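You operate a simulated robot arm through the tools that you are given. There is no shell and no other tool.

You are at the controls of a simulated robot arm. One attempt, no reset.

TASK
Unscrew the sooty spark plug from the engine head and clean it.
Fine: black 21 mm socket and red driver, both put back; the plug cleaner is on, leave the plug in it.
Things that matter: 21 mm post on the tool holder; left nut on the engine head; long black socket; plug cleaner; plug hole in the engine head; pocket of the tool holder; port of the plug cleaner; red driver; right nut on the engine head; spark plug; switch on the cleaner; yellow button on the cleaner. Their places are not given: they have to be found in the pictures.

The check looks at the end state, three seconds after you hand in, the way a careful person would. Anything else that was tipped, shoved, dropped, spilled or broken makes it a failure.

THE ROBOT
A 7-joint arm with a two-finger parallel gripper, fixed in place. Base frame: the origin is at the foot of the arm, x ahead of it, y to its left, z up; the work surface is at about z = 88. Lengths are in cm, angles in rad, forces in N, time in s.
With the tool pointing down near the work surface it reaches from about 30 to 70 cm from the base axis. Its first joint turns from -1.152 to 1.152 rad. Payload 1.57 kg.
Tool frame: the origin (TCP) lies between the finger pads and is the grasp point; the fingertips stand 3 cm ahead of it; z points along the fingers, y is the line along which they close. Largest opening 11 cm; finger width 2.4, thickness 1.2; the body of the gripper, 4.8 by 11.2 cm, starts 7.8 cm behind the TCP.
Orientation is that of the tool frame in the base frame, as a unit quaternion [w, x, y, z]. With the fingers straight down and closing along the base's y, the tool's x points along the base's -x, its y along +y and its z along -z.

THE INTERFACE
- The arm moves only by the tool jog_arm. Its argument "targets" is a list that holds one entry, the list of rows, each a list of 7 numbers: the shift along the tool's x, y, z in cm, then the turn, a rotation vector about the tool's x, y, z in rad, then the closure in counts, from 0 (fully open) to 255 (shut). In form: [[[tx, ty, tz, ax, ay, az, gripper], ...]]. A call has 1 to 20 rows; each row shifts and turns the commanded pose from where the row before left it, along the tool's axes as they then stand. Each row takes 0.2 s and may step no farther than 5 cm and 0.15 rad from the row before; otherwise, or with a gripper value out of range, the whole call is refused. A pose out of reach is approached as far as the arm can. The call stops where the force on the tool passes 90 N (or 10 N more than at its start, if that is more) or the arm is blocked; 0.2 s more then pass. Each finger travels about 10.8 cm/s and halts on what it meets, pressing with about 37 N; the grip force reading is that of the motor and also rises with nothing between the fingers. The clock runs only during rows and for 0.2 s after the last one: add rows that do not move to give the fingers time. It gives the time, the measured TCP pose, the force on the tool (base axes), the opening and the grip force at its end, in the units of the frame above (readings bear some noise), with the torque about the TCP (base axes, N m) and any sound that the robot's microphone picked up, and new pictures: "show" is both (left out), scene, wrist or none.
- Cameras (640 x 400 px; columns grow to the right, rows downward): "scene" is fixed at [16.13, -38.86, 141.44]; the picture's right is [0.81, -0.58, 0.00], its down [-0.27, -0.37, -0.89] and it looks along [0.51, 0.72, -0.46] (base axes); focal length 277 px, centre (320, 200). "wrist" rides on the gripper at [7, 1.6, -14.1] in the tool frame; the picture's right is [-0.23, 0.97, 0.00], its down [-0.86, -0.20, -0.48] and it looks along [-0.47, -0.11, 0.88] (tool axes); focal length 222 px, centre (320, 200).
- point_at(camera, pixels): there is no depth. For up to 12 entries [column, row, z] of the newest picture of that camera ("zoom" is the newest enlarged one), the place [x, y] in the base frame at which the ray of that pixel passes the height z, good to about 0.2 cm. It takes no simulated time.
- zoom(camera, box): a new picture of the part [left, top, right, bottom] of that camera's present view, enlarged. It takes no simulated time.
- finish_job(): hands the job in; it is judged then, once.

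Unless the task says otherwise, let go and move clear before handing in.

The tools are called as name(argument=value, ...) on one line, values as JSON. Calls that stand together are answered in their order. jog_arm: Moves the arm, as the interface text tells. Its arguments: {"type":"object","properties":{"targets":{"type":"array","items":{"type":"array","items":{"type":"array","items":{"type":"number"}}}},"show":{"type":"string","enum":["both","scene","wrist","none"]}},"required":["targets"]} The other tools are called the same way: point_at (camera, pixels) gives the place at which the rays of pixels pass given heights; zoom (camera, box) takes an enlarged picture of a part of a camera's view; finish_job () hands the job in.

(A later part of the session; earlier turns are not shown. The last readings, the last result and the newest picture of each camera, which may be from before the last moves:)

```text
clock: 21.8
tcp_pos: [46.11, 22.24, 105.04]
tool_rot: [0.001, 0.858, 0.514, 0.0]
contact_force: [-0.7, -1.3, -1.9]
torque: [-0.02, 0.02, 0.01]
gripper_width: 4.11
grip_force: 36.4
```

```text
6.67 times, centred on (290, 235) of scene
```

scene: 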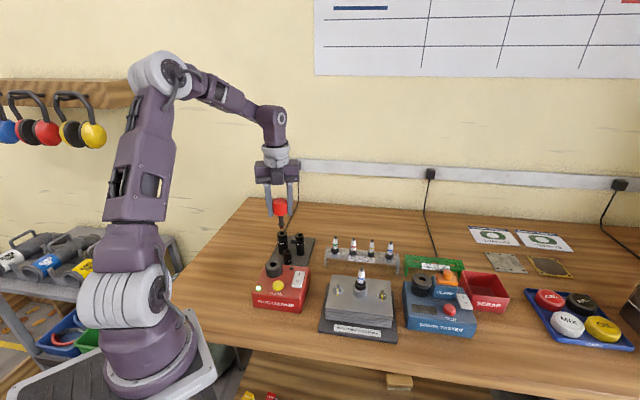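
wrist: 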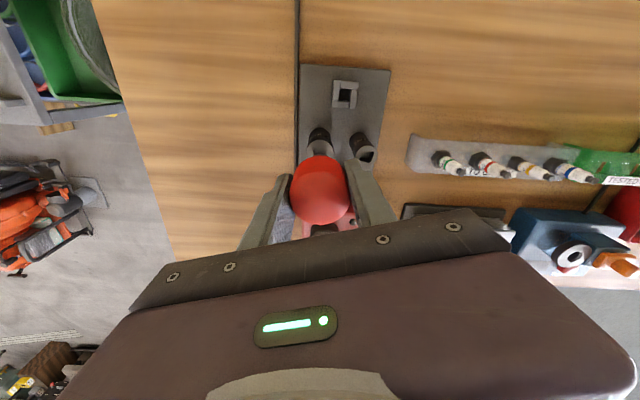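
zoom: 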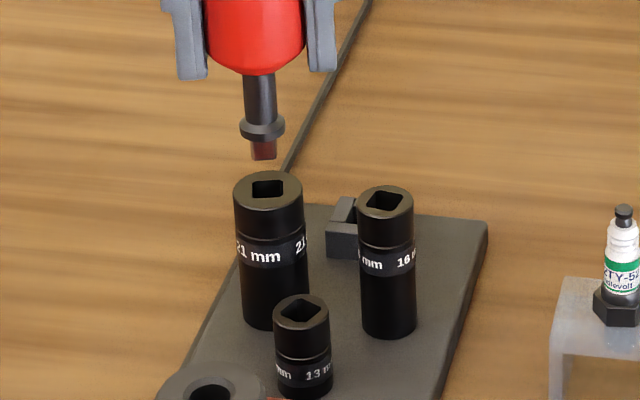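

Confirmed: the driver doesn't hold the socket, so I must carry the socket with the fingers. First I'll return the driver to its pocket by reversing the turn and shift exactly.

jog_arm(targets=[[[0, 0, -0.6, 0, 0, 0.144, 255], [0, 0, 0, 0, 0, 0.144, 255], [1.9, 0.9, 0, 0, 0, 0, 255], [1.9, 0.9, 0, 0, 0, 0, 255], [1.85, 0.85, 0, 0, 0, 0, 255], [0, 0, 0, 0, 0, 0, 255], [0, 0, 0, 0, 0, 0, 255]]])

zoom(camera="scene", box=[280, 205, 320, 245])

zoom(camera="wrist", box=[270, 110, 370, 210])

```text
clock: 23.4
tcp_pos: [51.87, 24.57, 105.64]
tool_rot: [0.0, 0.923, 0.385, 0.0]
contact_force: [-0.4, -0.1, -1.1]
torque: [0.01, -0.01, -0.03]
gripper_width: 4.12
grip_force: 36.8
```

scene: 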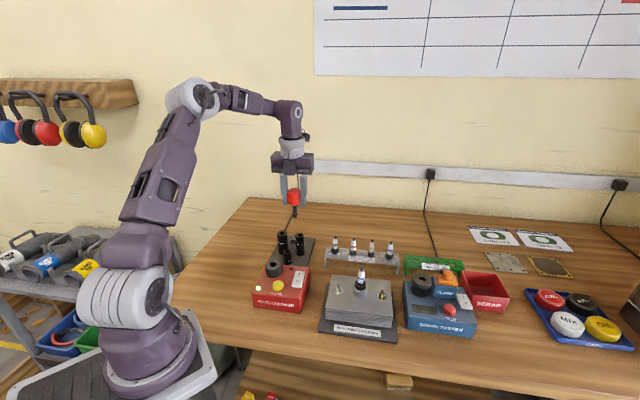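
wrist: 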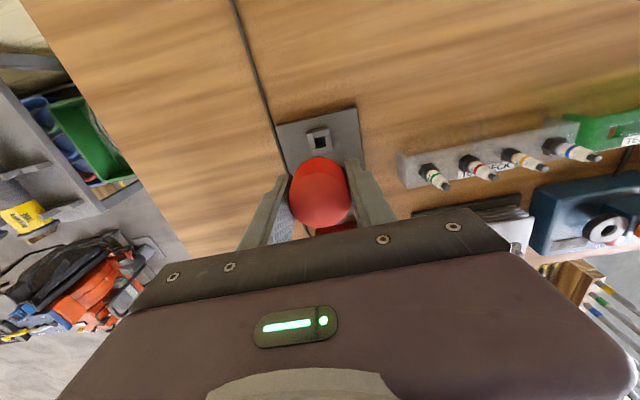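

```text
10.00 times, centred on (300, 225) of scene
```

zoom: 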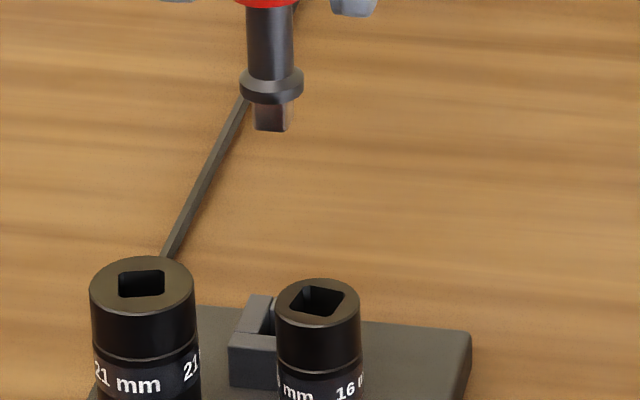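

```text
4.00 times, centred on (320, 160) of wrist
```

zoom: 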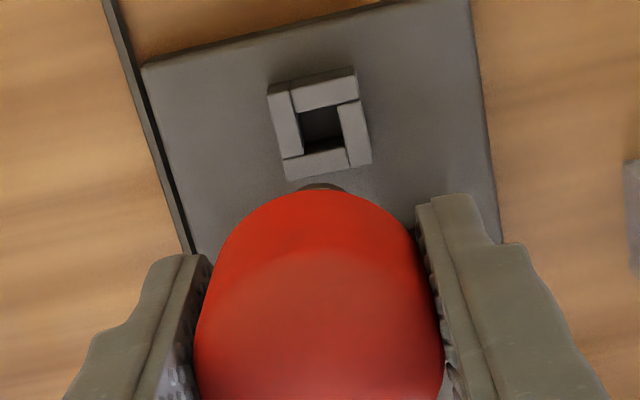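

The tip is at the same scene column (295.1) as when it came out. I'll take another reading to average the TCP noise.

jog_arm(targets=[[[0, 0, 1.5, 0, 0, 0, 255], [0, 0, 1.5, 0, 0, 0, 255], [0, 0, 1.0, 0, 0, 0, 255], [0, 0, 0, 0, 0, 0, 255]]], show="scene")

zoom(camera="scene", box=[280, 215, 310, 245])

```text
clock: 24.4
tcp_pos: [51.98, 24.57, 101.85]
tool_rot: [0.0, 0.923, 0.385, 0.001]
contact_force: [-0.1, -0.3, -1.2]
torque: [0.0, 0.0, -0.01]
gripper_width: 4.12
grip_force: 37.3
```

scene: 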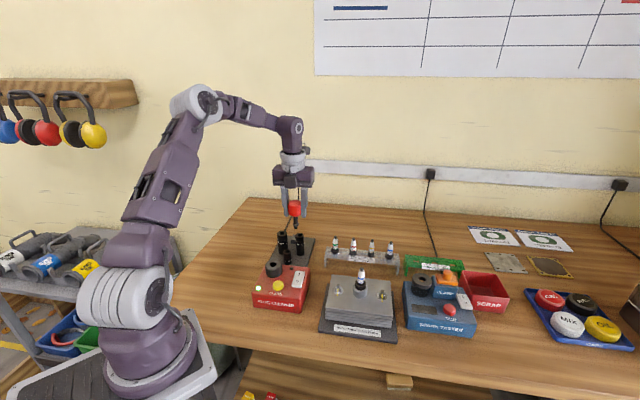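

```text
13.33 times, centred on (295, 230) of scene
```

zoom: 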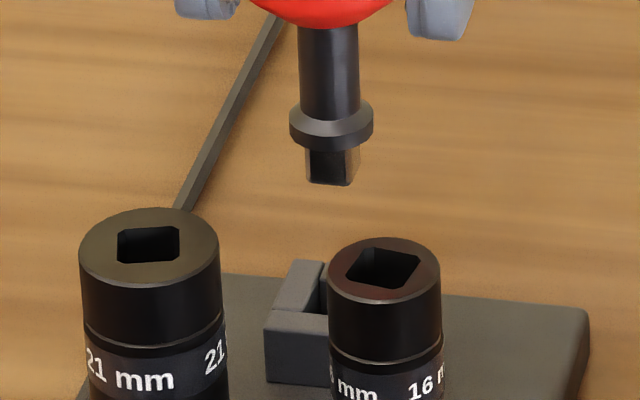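

TCP y reads about 24.57 versus 24.26–24.38 earlier. I'll take a couple of stationary readings to judge the offset before inserting.

jog_arm(targets=[[[0, 0, 0, 0, 0, 0, 255]]], show="none")

jog_arm(targets=[[[0, 0, 0, 0, 0, 0, 255]]], show="none")

jog_arm(targets=[[[0, 0, 0, 0, 0, 0, 255]]], show="none")

zoom(camera="wrist", box=[270, 110, 370, 210])

```text
clock: 24.8
tcp_pos: [52.03, 24.47, 101.87]
tool_rot: [0.0, 0.923, 0.385, 0.0]
contact_force: [0.1, 0.7, -2.1]
torque: [0.02, -0.01, -0.02]
gripper_width: 4.08
grip_force: 37.5
```

```text
clock: 25.2
tcp_pos: [52.07, 24.39, 101.79]
tool_rot: [0.0, 0.923, 0.385, -0.001]
contact_force: [-0.5, 0.3, -1.4]
torque: [-0.02, 0.02, -0.02]
gripper_width: 4.11
grip_force: 37.2
```

```text
clock: 25.6
tcp_pos: [52.06, 24.46, 101.68]
tool_rot: [0.0, 0.923, 0.385, 0.0]
contact_force: [0.4, 0.0, -2.3]
torque: [-0.02, 0.02, -0.02]
gripper_width: 4.12
grip_force: 36.9
```

```text
4.00 times, centred on (320, 160) of wrist
```

zoom: 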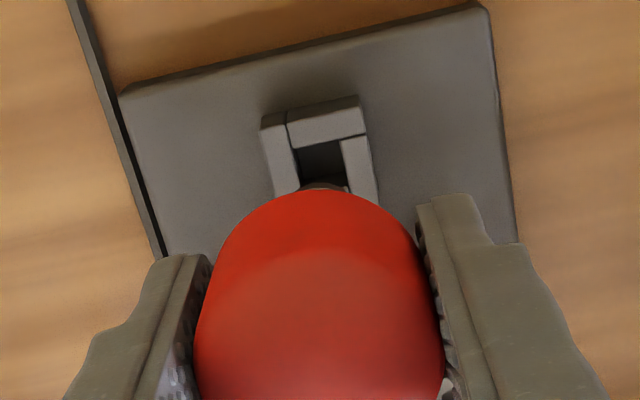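

The averaged TCP is (52.0, 24.46), within about 0.1 of the pickup pose. I'll lower close to the pocket and inspect.

jog_arm(targets=[[[0, 0, 1.2, 0, 0, 0, 255], [0, 0, 1.0, 0, 0, 0, 255], [0, 0, 0, 0, 0, 0, 255]]], show="scene")

zoom(camera="scene", box=[280, 220, 310, 250])

zoom(camera="wrist", box=[280, 120, 360, 200])

```text
clock: 26.4
tcp_pos: [51.92, 24.4, 99.52]
tool_rot: [0.0, 0.923, 0.385, -0.001]
contact_force: [0.2, -0.1, -1.2]
torque: [0.03, 0.01, -0.01]
gripper_width: 4.12
grip_force: 36.6
```

scene: 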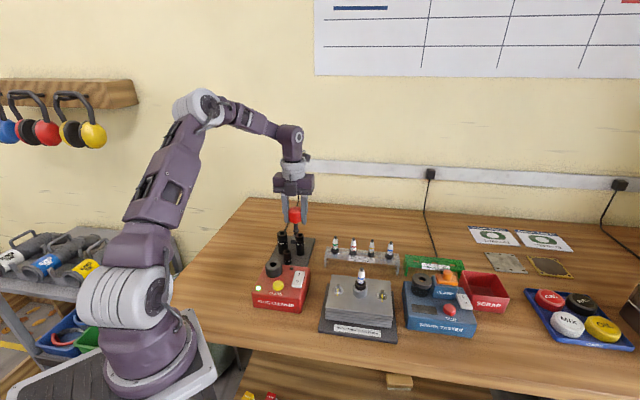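

```text
13.33 times, centred on (295, 235) of scene
```

zoom: 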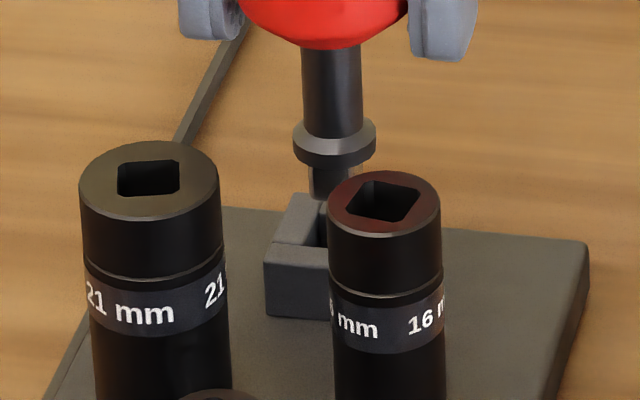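

```text
5.00 times, centred on (320, 160) of wrist
```

zoom: 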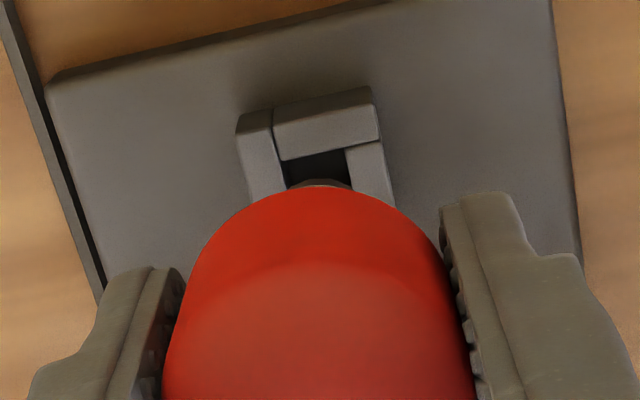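

The tip is just above the pocket with good alignment. I'll lower in small steps, watching the force.

jog_arm(targets=[[[0, 0, 0.4, 0, 0, 0, 255], [0, 0, 0.3, 0, 0, 0, 255], [0, 0, 0.3, 0, 0, 0, 255], [0, 0, 0.3, 0, 0, 0, 255], [0, 0, 0, 0, 0, 0, 255]]], show="scene")

zoom(camera="scene", box=[280, 220, 310, 250])

```text
clock: 27.6
tcp_pos: [52.05, 24.42, 98.15]
tool_rot: [0.0, 0.923, 0.385, 0.0]
contact_force: [-0.3, -0.4, -1.7]
torque: [-0.01, 0.0, 0.01]
gripper_width: 4.11
grip_force: 37.0
```

scene: 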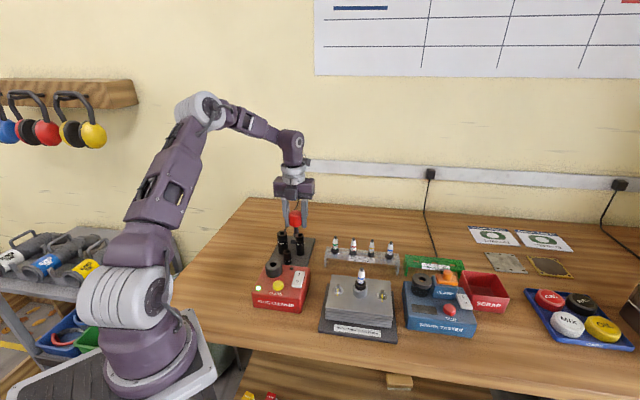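

```text
13.33 times, centred on (295, 235) of scene
```

zoom: 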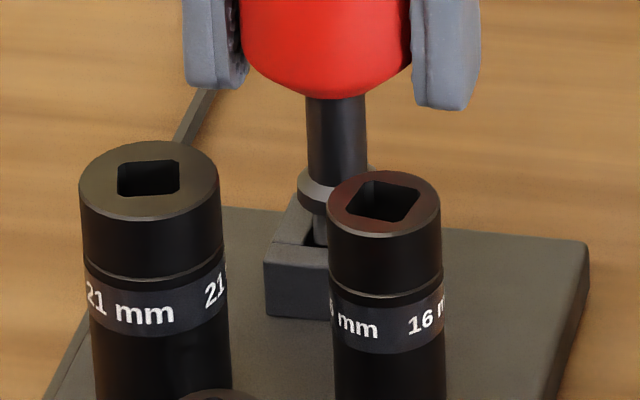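

The tip is inside the pocket. I'll lower the remaining distance until contact.

jog_arm(targets=[[[0, 0, 0.3, 0, 0, 0, 255], [0, 0, 0.3, 0, 0, 0, 255], [0, 0, 0.2, 0, 0, 0, 255], [0, 0, 0.1, 0, 0, 0, 255], [0, 0, 0, 0, 0, 0, 255]]], show="scene")

zoom(camera="scene", box=[280, 220, 310, 250])

```text
clock: 28.8
tcp_pos: [52.08, 24.36, 97.35]
tool_rot: [0.0, 0.923, 0.386, 0.0]
contact_force: [1.0, 1.8, -0.3]
torque: [0.11, -0.14, 0.0]
gripper_width: 4.12
grip_force: 36.9
```

scene: 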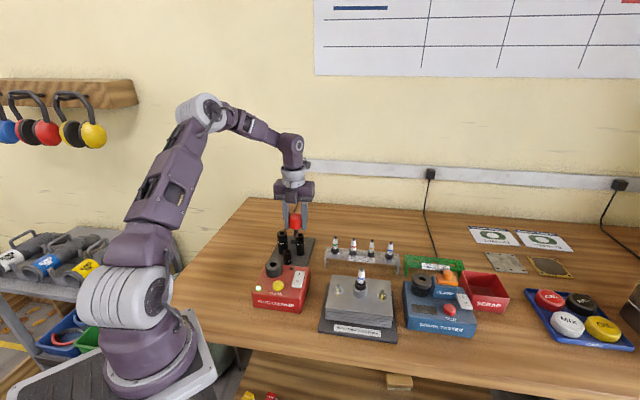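

```text
13.33 times, centred on (295, 235) of scene
```

zoom: 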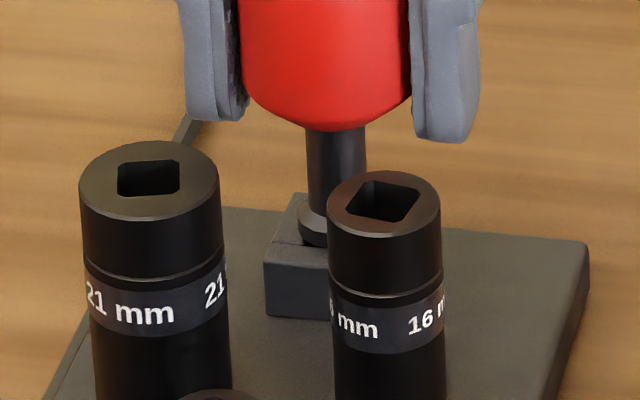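

Nearly seated with small side forces. I'll go down a touch more to find the bottom.

jog_arm(targets=[[[0, 0, 0.1, 0, 0, 0, 255], [0, 0, 0.1, 0, 0, 0, 255], [0, 0, 0, 0, 0, 0, 255]]], show="none")

zoom(camera="scene", box=[280, 220, 310, 250])

```text
clock: 29.6
tcp_pos: [51.93, 24.47, 97.09]
tool_rot: [0.0, 0.923, 0.385, 0.0]
contact_force: [0.1, 0.5, -1.5]
torque: [0.02, -0.13, 0.03]
gripper_width: 4.1
grip_force: 36.7
```

```text
13.33 times, centred on (295, 235) of scene
```

zoom: 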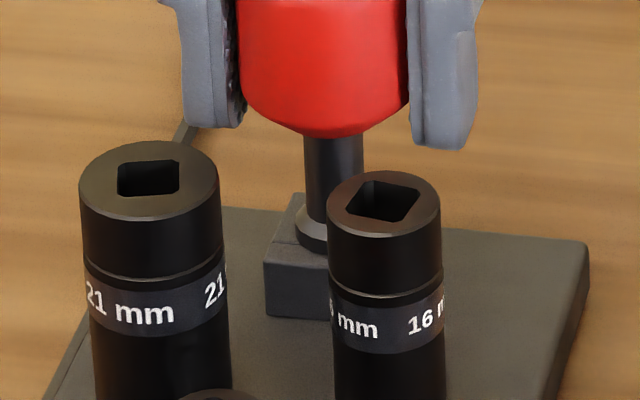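

jog_arm(targets=[[[0, 0, 0.1, 0, 0, 0, 255], [0, 0, 0, 0, 0, 0, 255]]], show="none")

zoom(camera="scene", box=[280, 220, 310, 250])

```text
clock: 30.2
tcp_pos: [51.84, 24.29, 97.12]
tool_rot: [0.0, 0.923, 0.385, 0.0]
contact_force: [-1.8, -1.2, 8.3]
torque: [-0.04, 0.07, 0.05]
gripper_width: 4.12
grip_force: 36.8
```

```text
13.33 times, centred on (295, 235) of scene
```

zoom: 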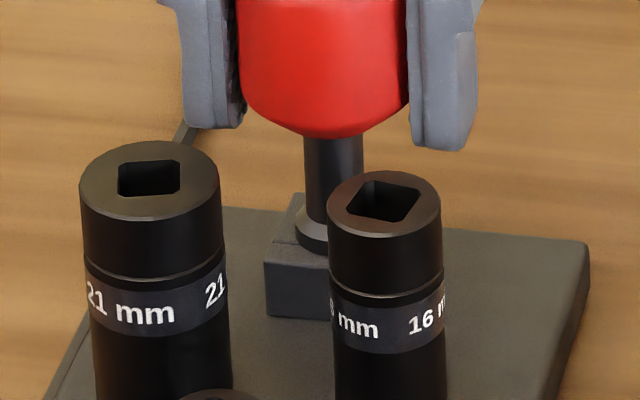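

The driver is seated in the pocket (8 N contact at z=97.1). I'll release and rise straight up.

jog_arm(targets=[[[0, 0, 0, 0, 0, 0, 150], [0, 0, 0, 0, 0, 0, 130], [0, 0, 0, 0, 0, 0, 80], [0, 0, 0, 0, 0, 0, 80], [0, 0, -2, 0, 0, 0, 80], [0, 0, -3, 0, 0, 0, 80], [0, 0, -4, 0, 0, 0, 80], [0, 0, -3, 0, 0, 0, 80], [0, 0, 0, 0, 0, 0, 80]]])

zoom(camera="scene", box=[265, 205, 325, 255])

zoom(camera="wrist", box=[260, 80, 388, 200])

```text
clock: 32.2
tcp_pos: [51.84, 24.35, 109.18]
tool_rot: [0.001, 0.923, 0.385, 0.0]
contact_force: [0.3, 0.1, 0.9]
torque: [-0.03, 0.02, 0.01]
gripper_width: 7.55
grip_force: 0.1
```

scene: 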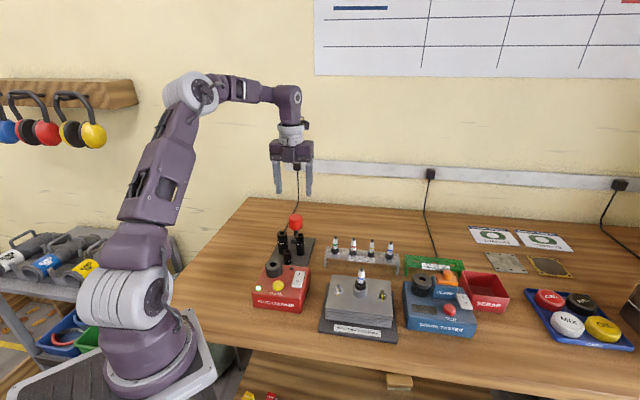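
wrist: 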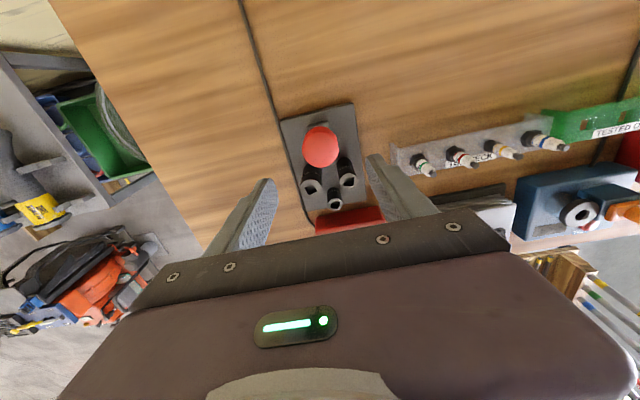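

```text
8.00 times, centred on (295, 230) of scene
```

zoom: 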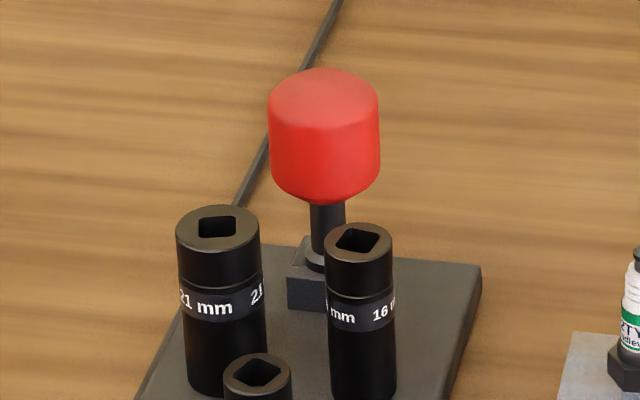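

```text
3.33 times, centred on (324, 140) of wrist
```

zoom: 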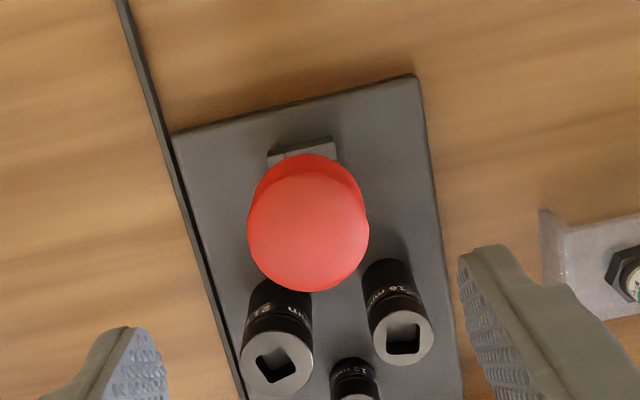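

The driver is back in its pocket exactly as before. Next I'll turn +25° so the fingers clear the neighbours, centre over the 21 mm socket and narrow the fingers to about 4.8 cm.

jog_arm(targets=[[[0, 0, 0, 0, 0, -0.145, 120], [0, 0, 0, 0, 0, -0.145, 144], [0, 0, 0, 0, 0, -0.146, 144], [-1.98, -2.35, 0, 0, 0, 0, 144], [-1.98, -2.35, 0, 0, 0, 0, 144], [0, 0, 4, 0, 0, 0, 144], [0, 0, 3, 0, 0, 0, 144], [0, 0, 0, 0, 0, 0, 144]]])

zoom(camera="wrist", box=[260, 100, 388, 220])

zoom(camera="scene", box=[260, 195, 320, 265])

```text
clock: 34.0
tcp_pos: [46.06, 22.33, 102.14]
tool_rot: [0.001, 0.817, 0.576, 0.0]
contact_force: [-0.3, 1.1, 1.1]
torque: [0.0, -0.02, 0.02]
gripper_width: 4.79
grip_force: 0.0
```

scene: 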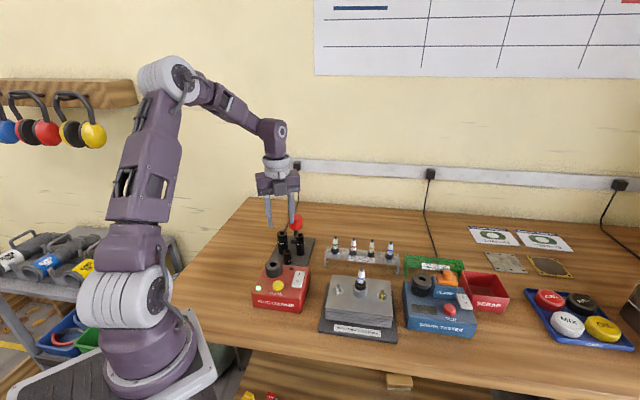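
wrist: 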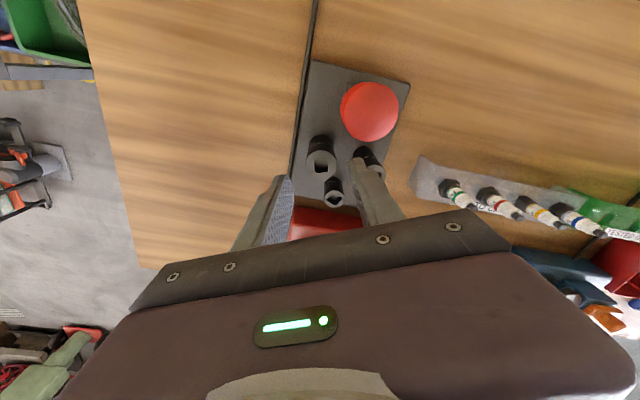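

```text
3.33 times, centred on (324, 160) of wrist
```

zoom: 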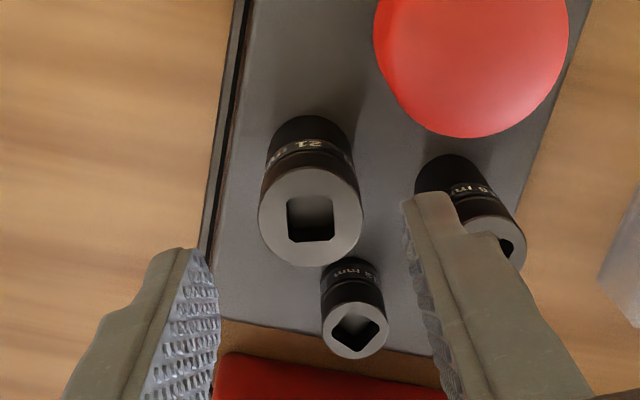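

```text
5.71 times, centred on (290, 230) of scene
```

zoom: 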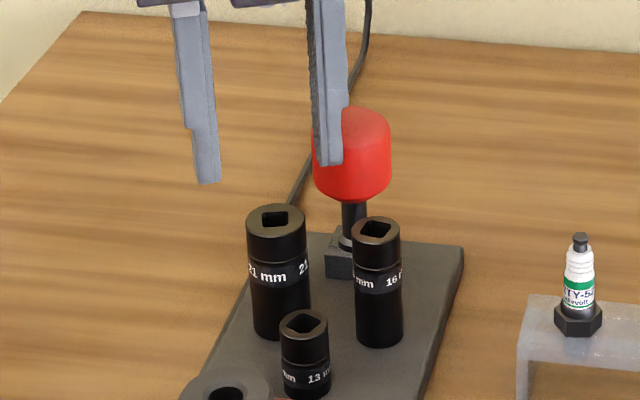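

The socket lies between the fingers in the wrist view (hole at pixel (321,165)). I'll verify its centre against the TCP.

point_at(camera="wrist", pixels=[[321.3, 165.2, 95.8], [305.4, 165, 95.8], [336.7, 163, 95.8]])

jog_arm(targets=[[[0, 0, 0, 0, 0, 0, 144]]], show="none")

```text
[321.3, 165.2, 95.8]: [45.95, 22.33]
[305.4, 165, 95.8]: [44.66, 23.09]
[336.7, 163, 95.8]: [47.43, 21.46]
```

```text
clock: 34.4
tcp_pos: [46.12, 22.32, 102.13]
tool_rot: [0.0, 0.817, 0.576, 0.0]
contact_force: [0.0, 0.5, -0.3]
torque: [-0.01, -0.01, 0.0]
gripper_width: 4.79
grip_force: 0.1
```

The socket centre is (45.95–46.14, 22.2–22.3), matching the TCP. I'll descend to z about 95.3 and close gently on the socket.

jog_arm(targets=[[[0, 0, 2.5, 0, 0, 0, 144], [0, 0, 2.3, 0, 0, 0, 144], [0, 0, 2, 0, 0, 0, 144], [0, 0, 0, 0, 0, 0, 144], [0, 0, 0, 0, 0, 0, 165], [0, 0, 0, 0, 0, 0, 175], [0, 0, 0, 0, 0, 0, 182], [0, 0, 0, 0, 0, 0, 190], [0, 0, 0, 0, 0, 0, 220], [0, 0, 0, 0, 0, 0, 255], [0, 0, 0, 0, 0, 0, 255]]])

zoom(camera="scene", box=[260, 205, 320, 265])

```text
clock: 36.8
tcp_pos: [45.99, 22.48, 95.43]
tool_rot: [0.0, 0.818, 0.576, 0.0]
contact_force: [0.3, 0.1, 0.6]
torque: [0.01, -0.03, 0.04]
gripper_width: 2.96
grip_force: 36.6
```

scene: 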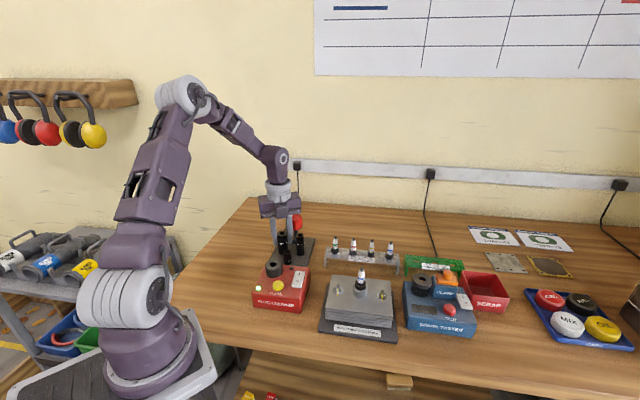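
wrist: 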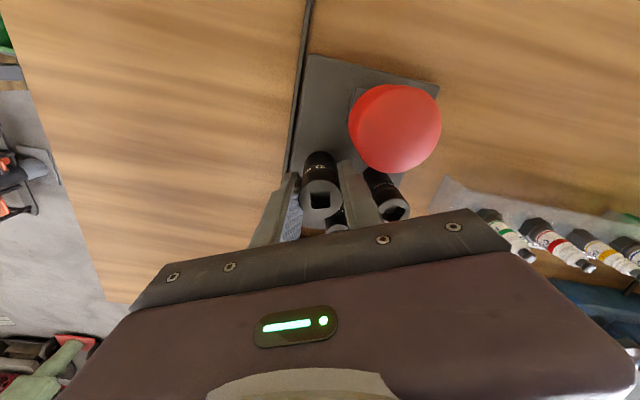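

```text
6.67 times, centred on (290, 235) of scene
```

zoom: 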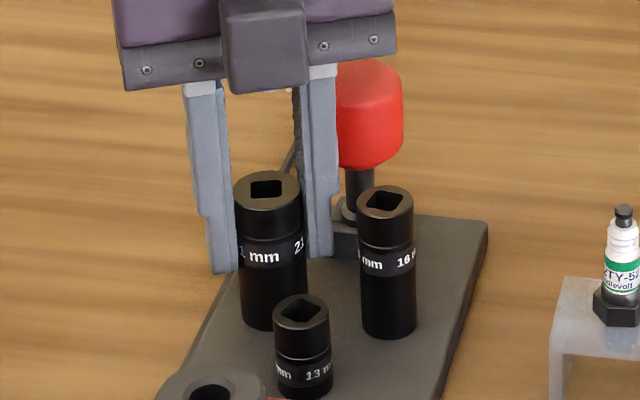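

The socket is gripped (2.96 cm, 36.6 N) with TCP z=95.43. I'll lift straight up.

jog_arm(targets=[[[0, 0, -0.5, 0, 0, 0, 255], [0, 0, -1, 0, 0, 0, 255], [0, 0, -2, 0, 0, 0, 255], [0, 0, -3, 0, 0, 0, 255], [0, 0, -3, 0, 0, 0, 255], [0, 0, -3, 0, 0, 0, 255], [0, 0, 0, 0, 0, 0, 255]]])

zoom(camera="scene", box=[260, 165, 320, 265])

zoom(camera="wrist", box=[260, 60, 388, 220])

```text
clock: 38.4
tcp_pos: [46.41, 22.32, 107.76]
tool_rot: [0.0, 0.818, 0.576, 0.0]
contact_force: [0.1, 0.8, -1.8]
torque: [0.01, -0.03, 0.02]
gripper_width: 2.99
grip_force: 37.0
```

scene: 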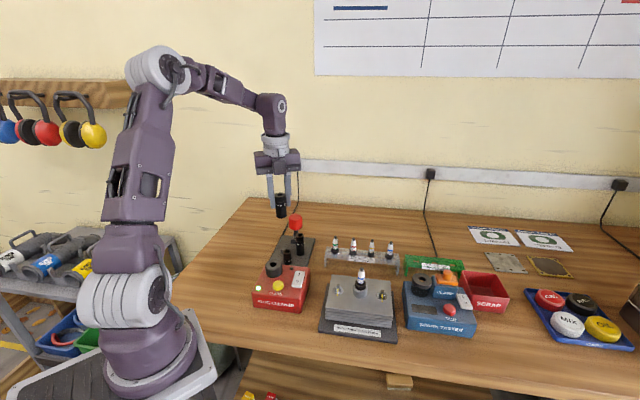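
wrist: 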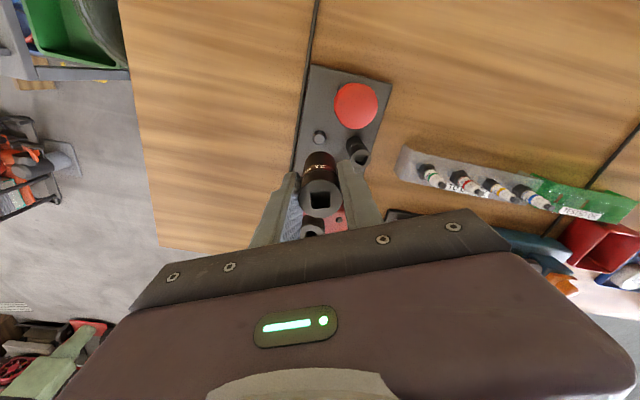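

```text
4.00 times, centred on (290, 215) of scene
```

zoom: 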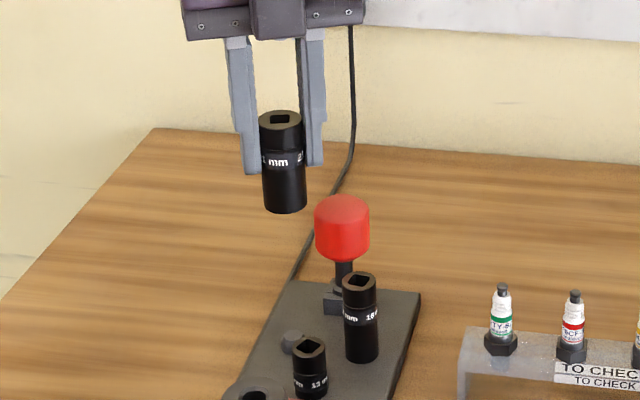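

```text
2.50 times, centred on (324, 140) of wrist
```

zoom: 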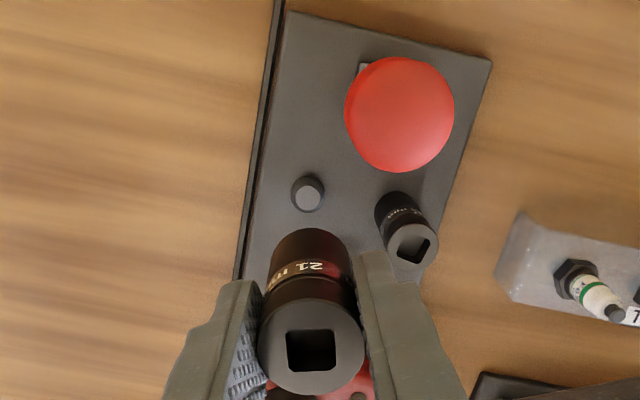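

The socket is free and the post is visible at wrist zoom (308,193). I'll zoom on the post for its exact position and shape for the return.

zoom(camera="wrist", box=[300, 120, 340, 150])

zoom(camera="scene", box=[275, 235, 305, 265])

point_at(camera="wrist", pixels=[[319.2, 136, 90], [319.2, 136, 91], [319.2, 136, 92], [320, 202, 108]])

point_at(camera="scene", pixels=[[283, 249.5, 90], [283, 249.5, 91], [283, 249.5, 92]])

```text
13.33 times, centred on (320, 135) of wrist
```

zoom: 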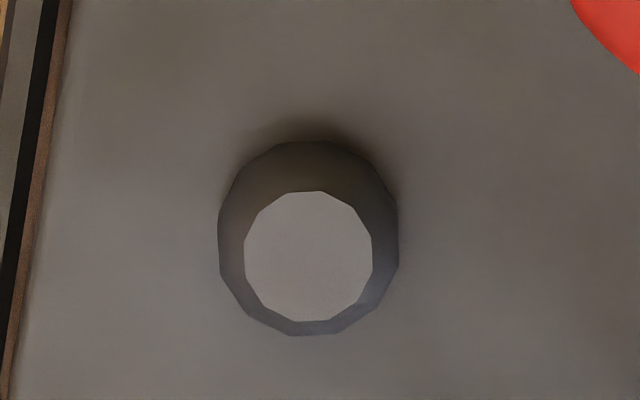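

```text
13.33 times, centred on (290, 250) of scene
```

zoom: 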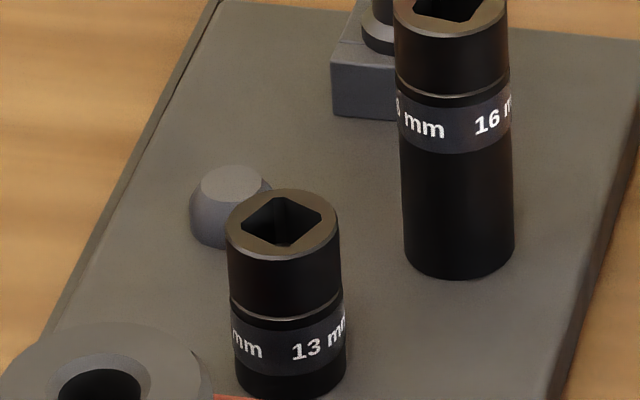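

```text
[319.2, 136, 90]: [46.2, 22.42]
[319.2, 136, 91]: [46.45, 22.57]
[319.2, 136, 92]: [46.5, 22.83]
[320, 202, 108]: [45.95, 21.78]
```

```text
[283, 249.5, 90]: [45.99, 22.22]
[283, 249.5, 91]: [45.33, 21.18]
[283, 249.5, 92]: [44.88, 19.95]
```

The post is a round stub, so the socket can go back at any yaw; its centre is about (46.1, 22.3). Next I'll rise and carry the socket above the engine head to view the plug.

jog_arm(targets=[[[0, 0, -3.5, 0, 0, 0, 255], [0, 0, -3.5, 0, 0, 0, 255], [0, 0, -3.5, 0, 0, 0, 255], [-3.08, 1.71, 0, 0, 0, 0, 255], [-3.08, 1.71, 0, 0, 0, 0, 255], [-3.08, 1.71, 0, 0, 0, 0, 255], [-3.08, 1.71, 0, 0, 0, 0, 255], [-3.08, 1.71, 0, 0, 0, 0, 255], [-3.08, 1.71, 0, 0, 0, 0, 255], [-3.08, 1.71, 0, 0, 0, 0, 255], [-3.08, 1.71, 0, 0, 0, 0, 255], [0, 0, 0, 0, 0, 0, 255]]])

zoom(camera="scene", box=[310, 220, 410, 320])

zoom(camera="wrist", box=[260, 60, 388, 220])

```text
clock: 41.0
tcp_pos: [50.83, -5.57, 118.16]
tool_rot: [0.0, 0.818, 0.576, 0.0]
contact_force: [0.1, 0.2, -2.1]
torque: [0.02, -0.01, -0.01]
gripper_width: 3.0
grip_force: 37.5
```

scene: 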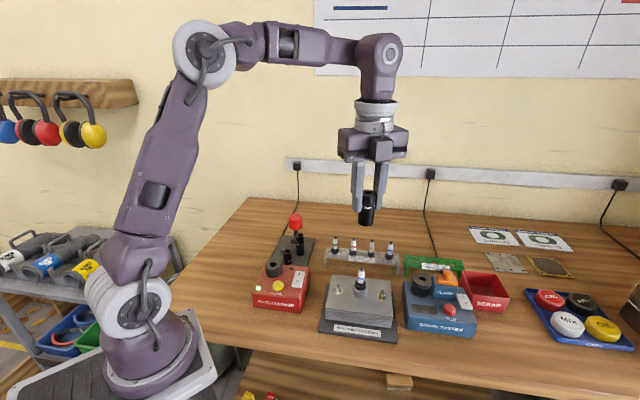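
wrist: 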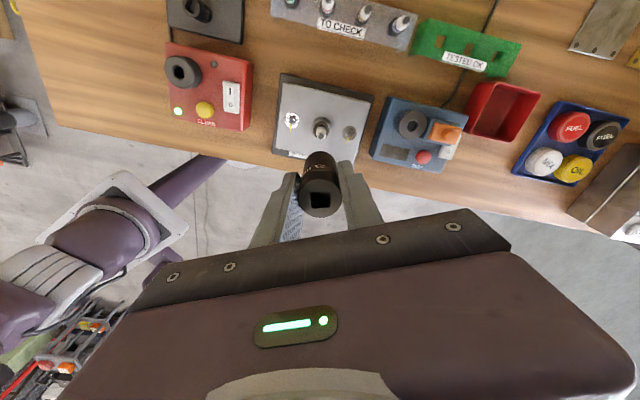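

```text
4.00 times, centred on (360, 270) of scene
```

zoom: 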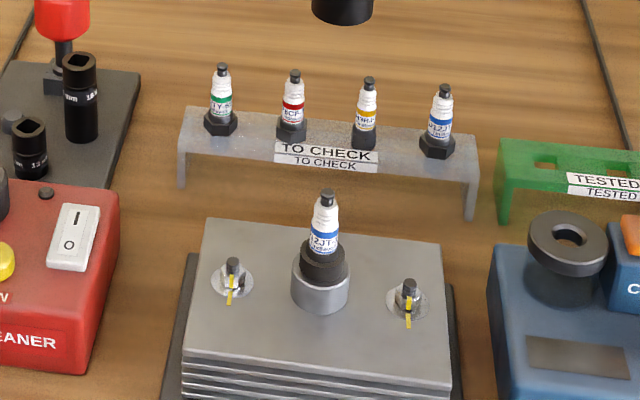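

```text
2.50 times, centred on (324, 140) of wrist
```

zoom: 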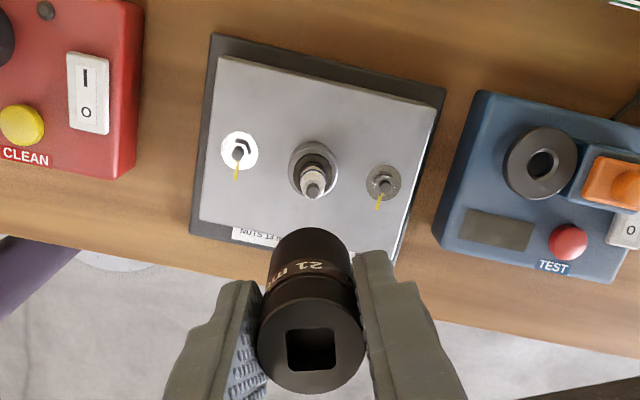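

The plug is visible from above at wrist zoom (312,175). I'll zoom in on it in both cameras to find its axis, hex orientation and heights.

zoom(camera="wrist", box=[300, 110, 340, 145])

zoom(camera="scene", box=[345, 262, 375, 302])

```text
11.43 times, centred on (320, 128) of wrist
```

zoom: 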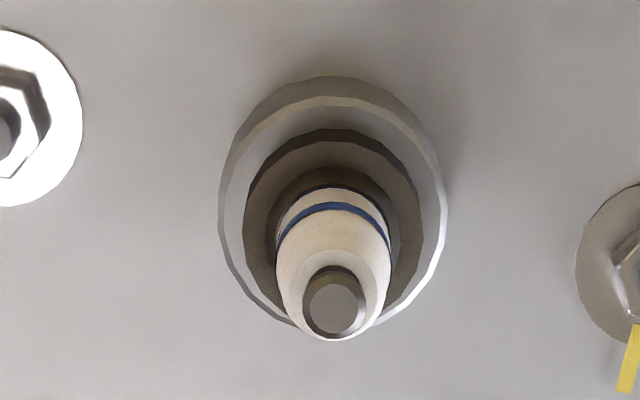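

```text
10.00 times, centred on (360, 282) of scene
```

zoom: 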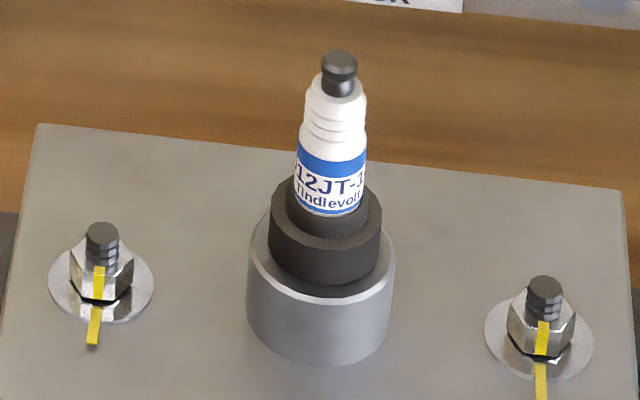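

The dark ring around the plug base needs a closer look to see whether it's a hex. I'll zoom in more.

zoom(camera="wrist", box=[312, 114, 330, 142])

zoom(camera="scene", box=[350, 275, 370, 295])

zoom(camera="scene", box=[400, 235, 430, 265])

```text
14.29 times, centred on (321, 128) of wrist
```

zoom: 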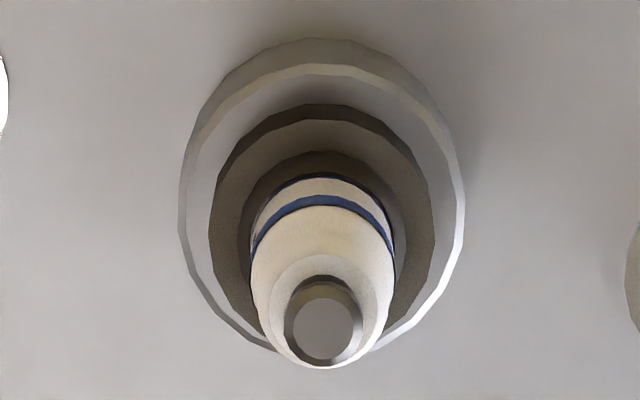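

```text
16.00 times, centred on (360, 285) of scene
```

zoom: 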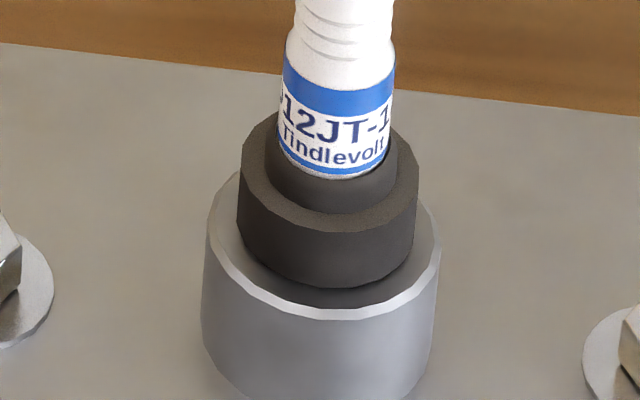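

```text
13.33 times, centred on (415, 250) of scene
```

zoom: 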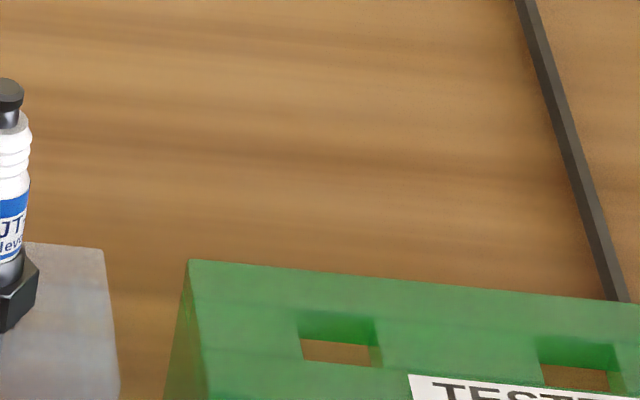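

The plug's driving part looks like a round dark ring inside a boss. I'll triangulate the terminal tip, ring top and boss top.

point_at(camera="wrist", pixels=[[321.1, 137.1, 100], [321.1, 137.1, 101], [321.1, 129.4, 95], [321.1, 129.4, 97], [321.1, 127.6, 94], [321.1, 127.6, 96]])

point_at(camera="scene", pixels=[[362, 268, 100], [362, 268, 101], [360.5, 284.4, 95], [360.5, 284.4, 97], [360.1, 288.9, 94], [360.1, 288.9, 96]])

```text
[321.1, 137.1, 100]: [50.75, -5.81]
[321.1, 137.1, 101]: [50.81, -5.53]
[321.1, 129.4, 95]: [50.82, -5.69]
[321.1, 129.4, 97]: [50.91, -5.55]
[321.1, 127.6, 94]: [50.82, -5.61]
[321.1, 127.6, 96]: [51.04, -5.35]
```

```text
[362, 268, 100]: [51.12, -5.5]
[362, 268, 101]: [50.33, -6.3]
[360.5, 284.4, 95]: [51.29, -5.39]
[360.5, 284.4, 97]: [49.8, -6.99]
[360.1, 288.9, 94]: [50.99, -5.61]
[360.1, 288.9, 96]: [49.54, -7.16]
```

The plug axis is at about (50.82, -5.65), with ring top z about 95.5, boss top about 94.1 and terminal top about 100.35. I'll check how the socket sits relative to the TCP.

zoom(camera="wrist", box=[290, 145, 350, 225])

zoom(camera="scene", box=[340, 170, 395, 235])

```text
5.00 times, centred on (320, 185) of wrist
```

zoom: 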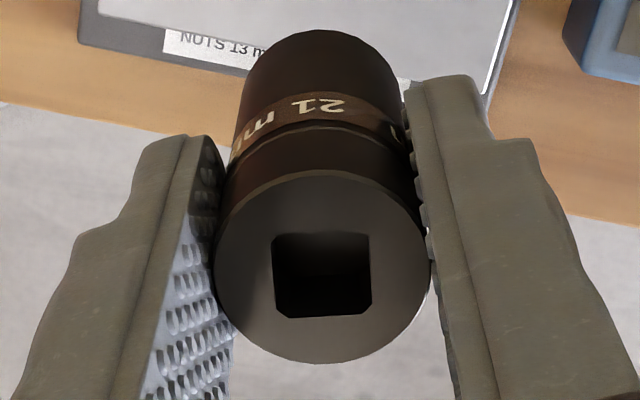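

```text
6.15 times, centred on (368, 202) of scene
```

zoom: 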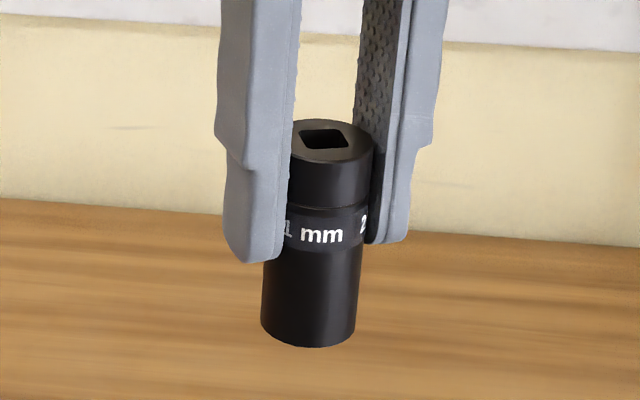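

I'll locate the held socket's top and bottom centres through both cameras.

point_at(camera="wrist", pixels=[[320.4, 198.6, 118.3], [320.4, 198.6, 118.8]])

point_at(camera="scene", pixels=[[369, 191.9, 118], [369, 191.9, 118.5], [369, 191.9, 119], [366.3, 222.6, 111.5], [366.3, 222.6, 112], [366.3, 222.6, 112.5]])

```text
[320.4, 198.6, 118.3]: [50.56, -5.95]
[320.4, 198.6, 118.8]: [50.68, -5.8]
```

```text
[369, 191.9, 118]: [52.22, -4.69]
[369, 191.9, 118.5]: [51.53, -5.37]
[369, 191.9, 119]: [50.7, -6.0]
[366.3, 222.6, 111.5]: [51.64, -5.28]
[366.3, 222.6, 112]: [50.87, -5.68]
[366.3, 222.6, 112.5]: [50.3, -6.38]
```

The socket axis is at about (50.75,-5.75), with top TCP+0.65 and bottom TCP-6.15, a shift of only about 0.1 from the plug axis. I'll nudge and descend to just above the terminal tip to check alignment.

jog_arm(targets=[[[0.1, 0.03, 3, 0, 0, 0, 255], [0, 0, 3.5, 0, 0, 0, 255], [0, 0, 3, 0, 0, 0, 255], [0, 0, 1.2, 0, 0, 0, 255], [0, 0, 0, 0, 0, 0, 255]]])

zoom(camera="scene", box=[335, 240, 385, 305])

zoom(camera="wrist", box=[280, 125, 360, 225])

```text
clock: 42.2
tcp_pos: [50.8, -5.45, 107.61]
tool_rot: [0.0, 0.817, 0.576, 0.0]
contact_force: [0.0, 0.1, -2.9]
torque: [-0.01, 0.02, -0.02]
gripper_width: 2.98
grip_force: 36.4
```

scene: 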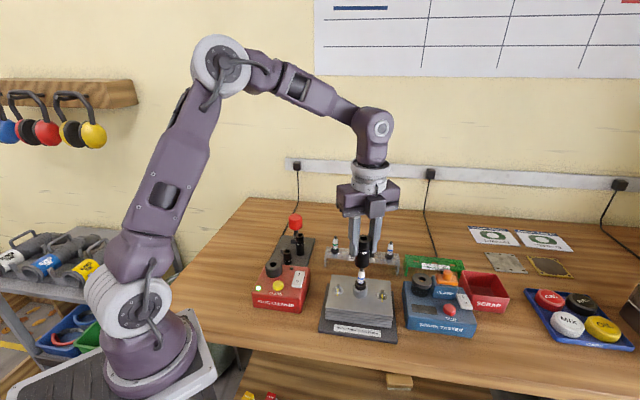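
wrist: 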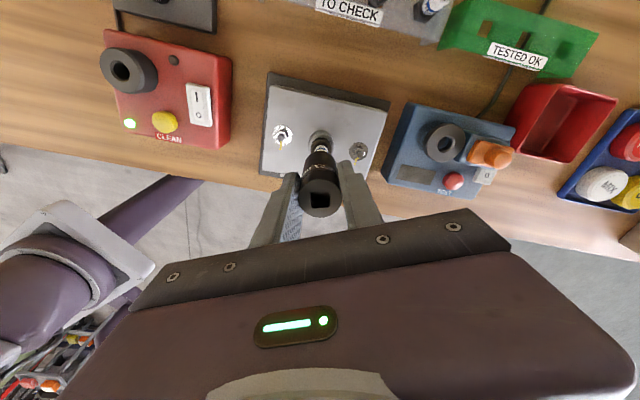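

```text
6.15 times, centred on (360, 272) of scene
```

zoom: 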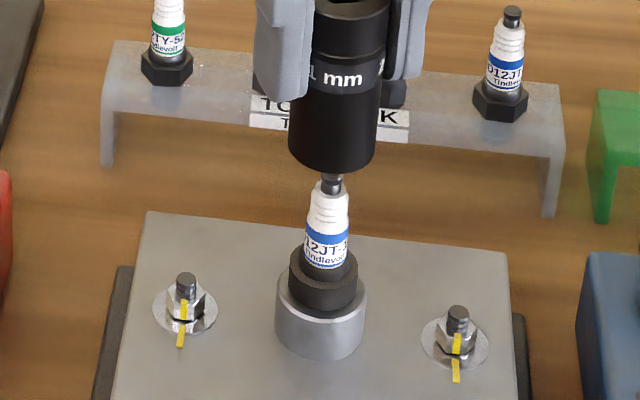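

```text
4.00 times, centred on (320, 175) of wrist
```

zoom: 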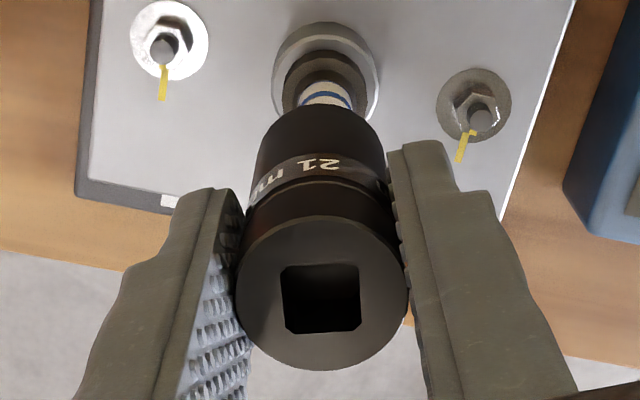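

The socket is just above the terminal. I'll zoom tight to check the lateral alignment before lowering.

zoom(camera="scene", box=[348, 250, 376, 278])

zoom(camera="scene", box=[346, 268, 374, 302])

```text
14.29 times, centred on (362, 264) of scene
```

zoom: 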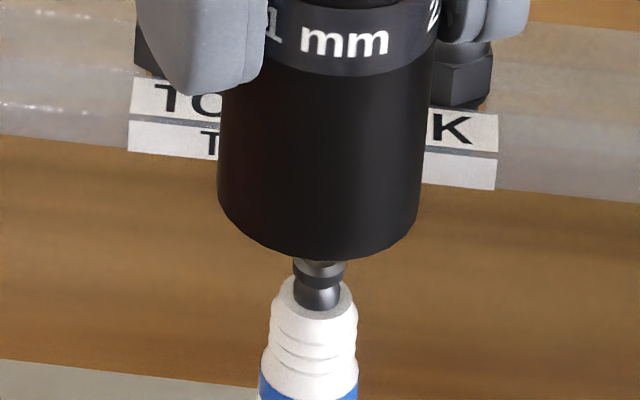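

```text
11.76 times, centred on (360, 285) of scene
```

zoom: 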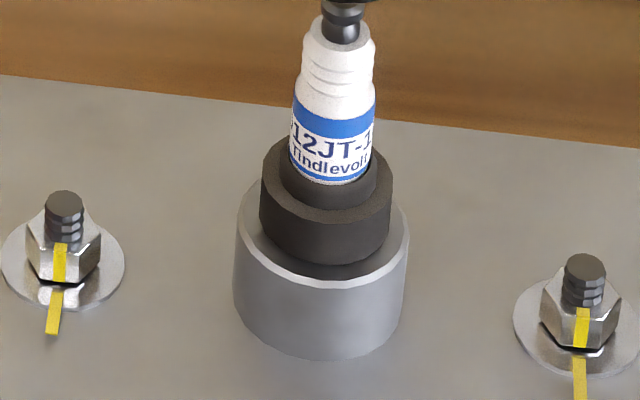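

The socket appears about 0.13 cm left of the plug axis in the scene view. I'll compute its bottom centre and the plug features again with point_at.

point_at(camera="scene", pixels=[[361.8, 264.8, 101], [361.8, 264.8, 101.5], [361.8, 264.8, 102], [362, 268.2, 100.35], [360.5, 284.4, 95.5], [360.1, 288.9, 94.1]])

point_at(camera="wrist", pixels=[[321.7, 144, 95.5], [321.7, 142, 94.1], [321.7, 140, 94.1], [320.6, 197.5, 108.3]])

zoom(camera="wrist", box=[300, 125, 340, 160])

```text
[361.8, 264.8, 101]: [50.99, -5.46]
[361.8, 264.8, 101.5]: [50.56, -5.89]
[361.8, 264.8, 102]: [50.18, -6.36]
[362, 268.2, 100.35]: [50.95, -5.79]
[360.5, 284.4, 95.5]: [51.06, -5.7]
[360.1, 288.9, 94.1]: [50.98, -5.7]
```

```text
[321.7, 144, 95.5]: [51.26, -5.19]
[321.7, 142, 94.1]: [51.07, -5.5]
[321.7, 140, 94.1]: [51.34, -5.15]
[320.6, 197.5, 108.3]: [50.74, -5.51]
```

```text
11.43 times, centred on (320, 142) of wrist
```

zoom: 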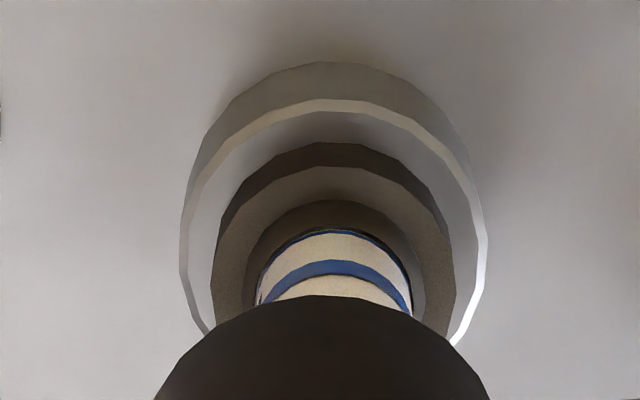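

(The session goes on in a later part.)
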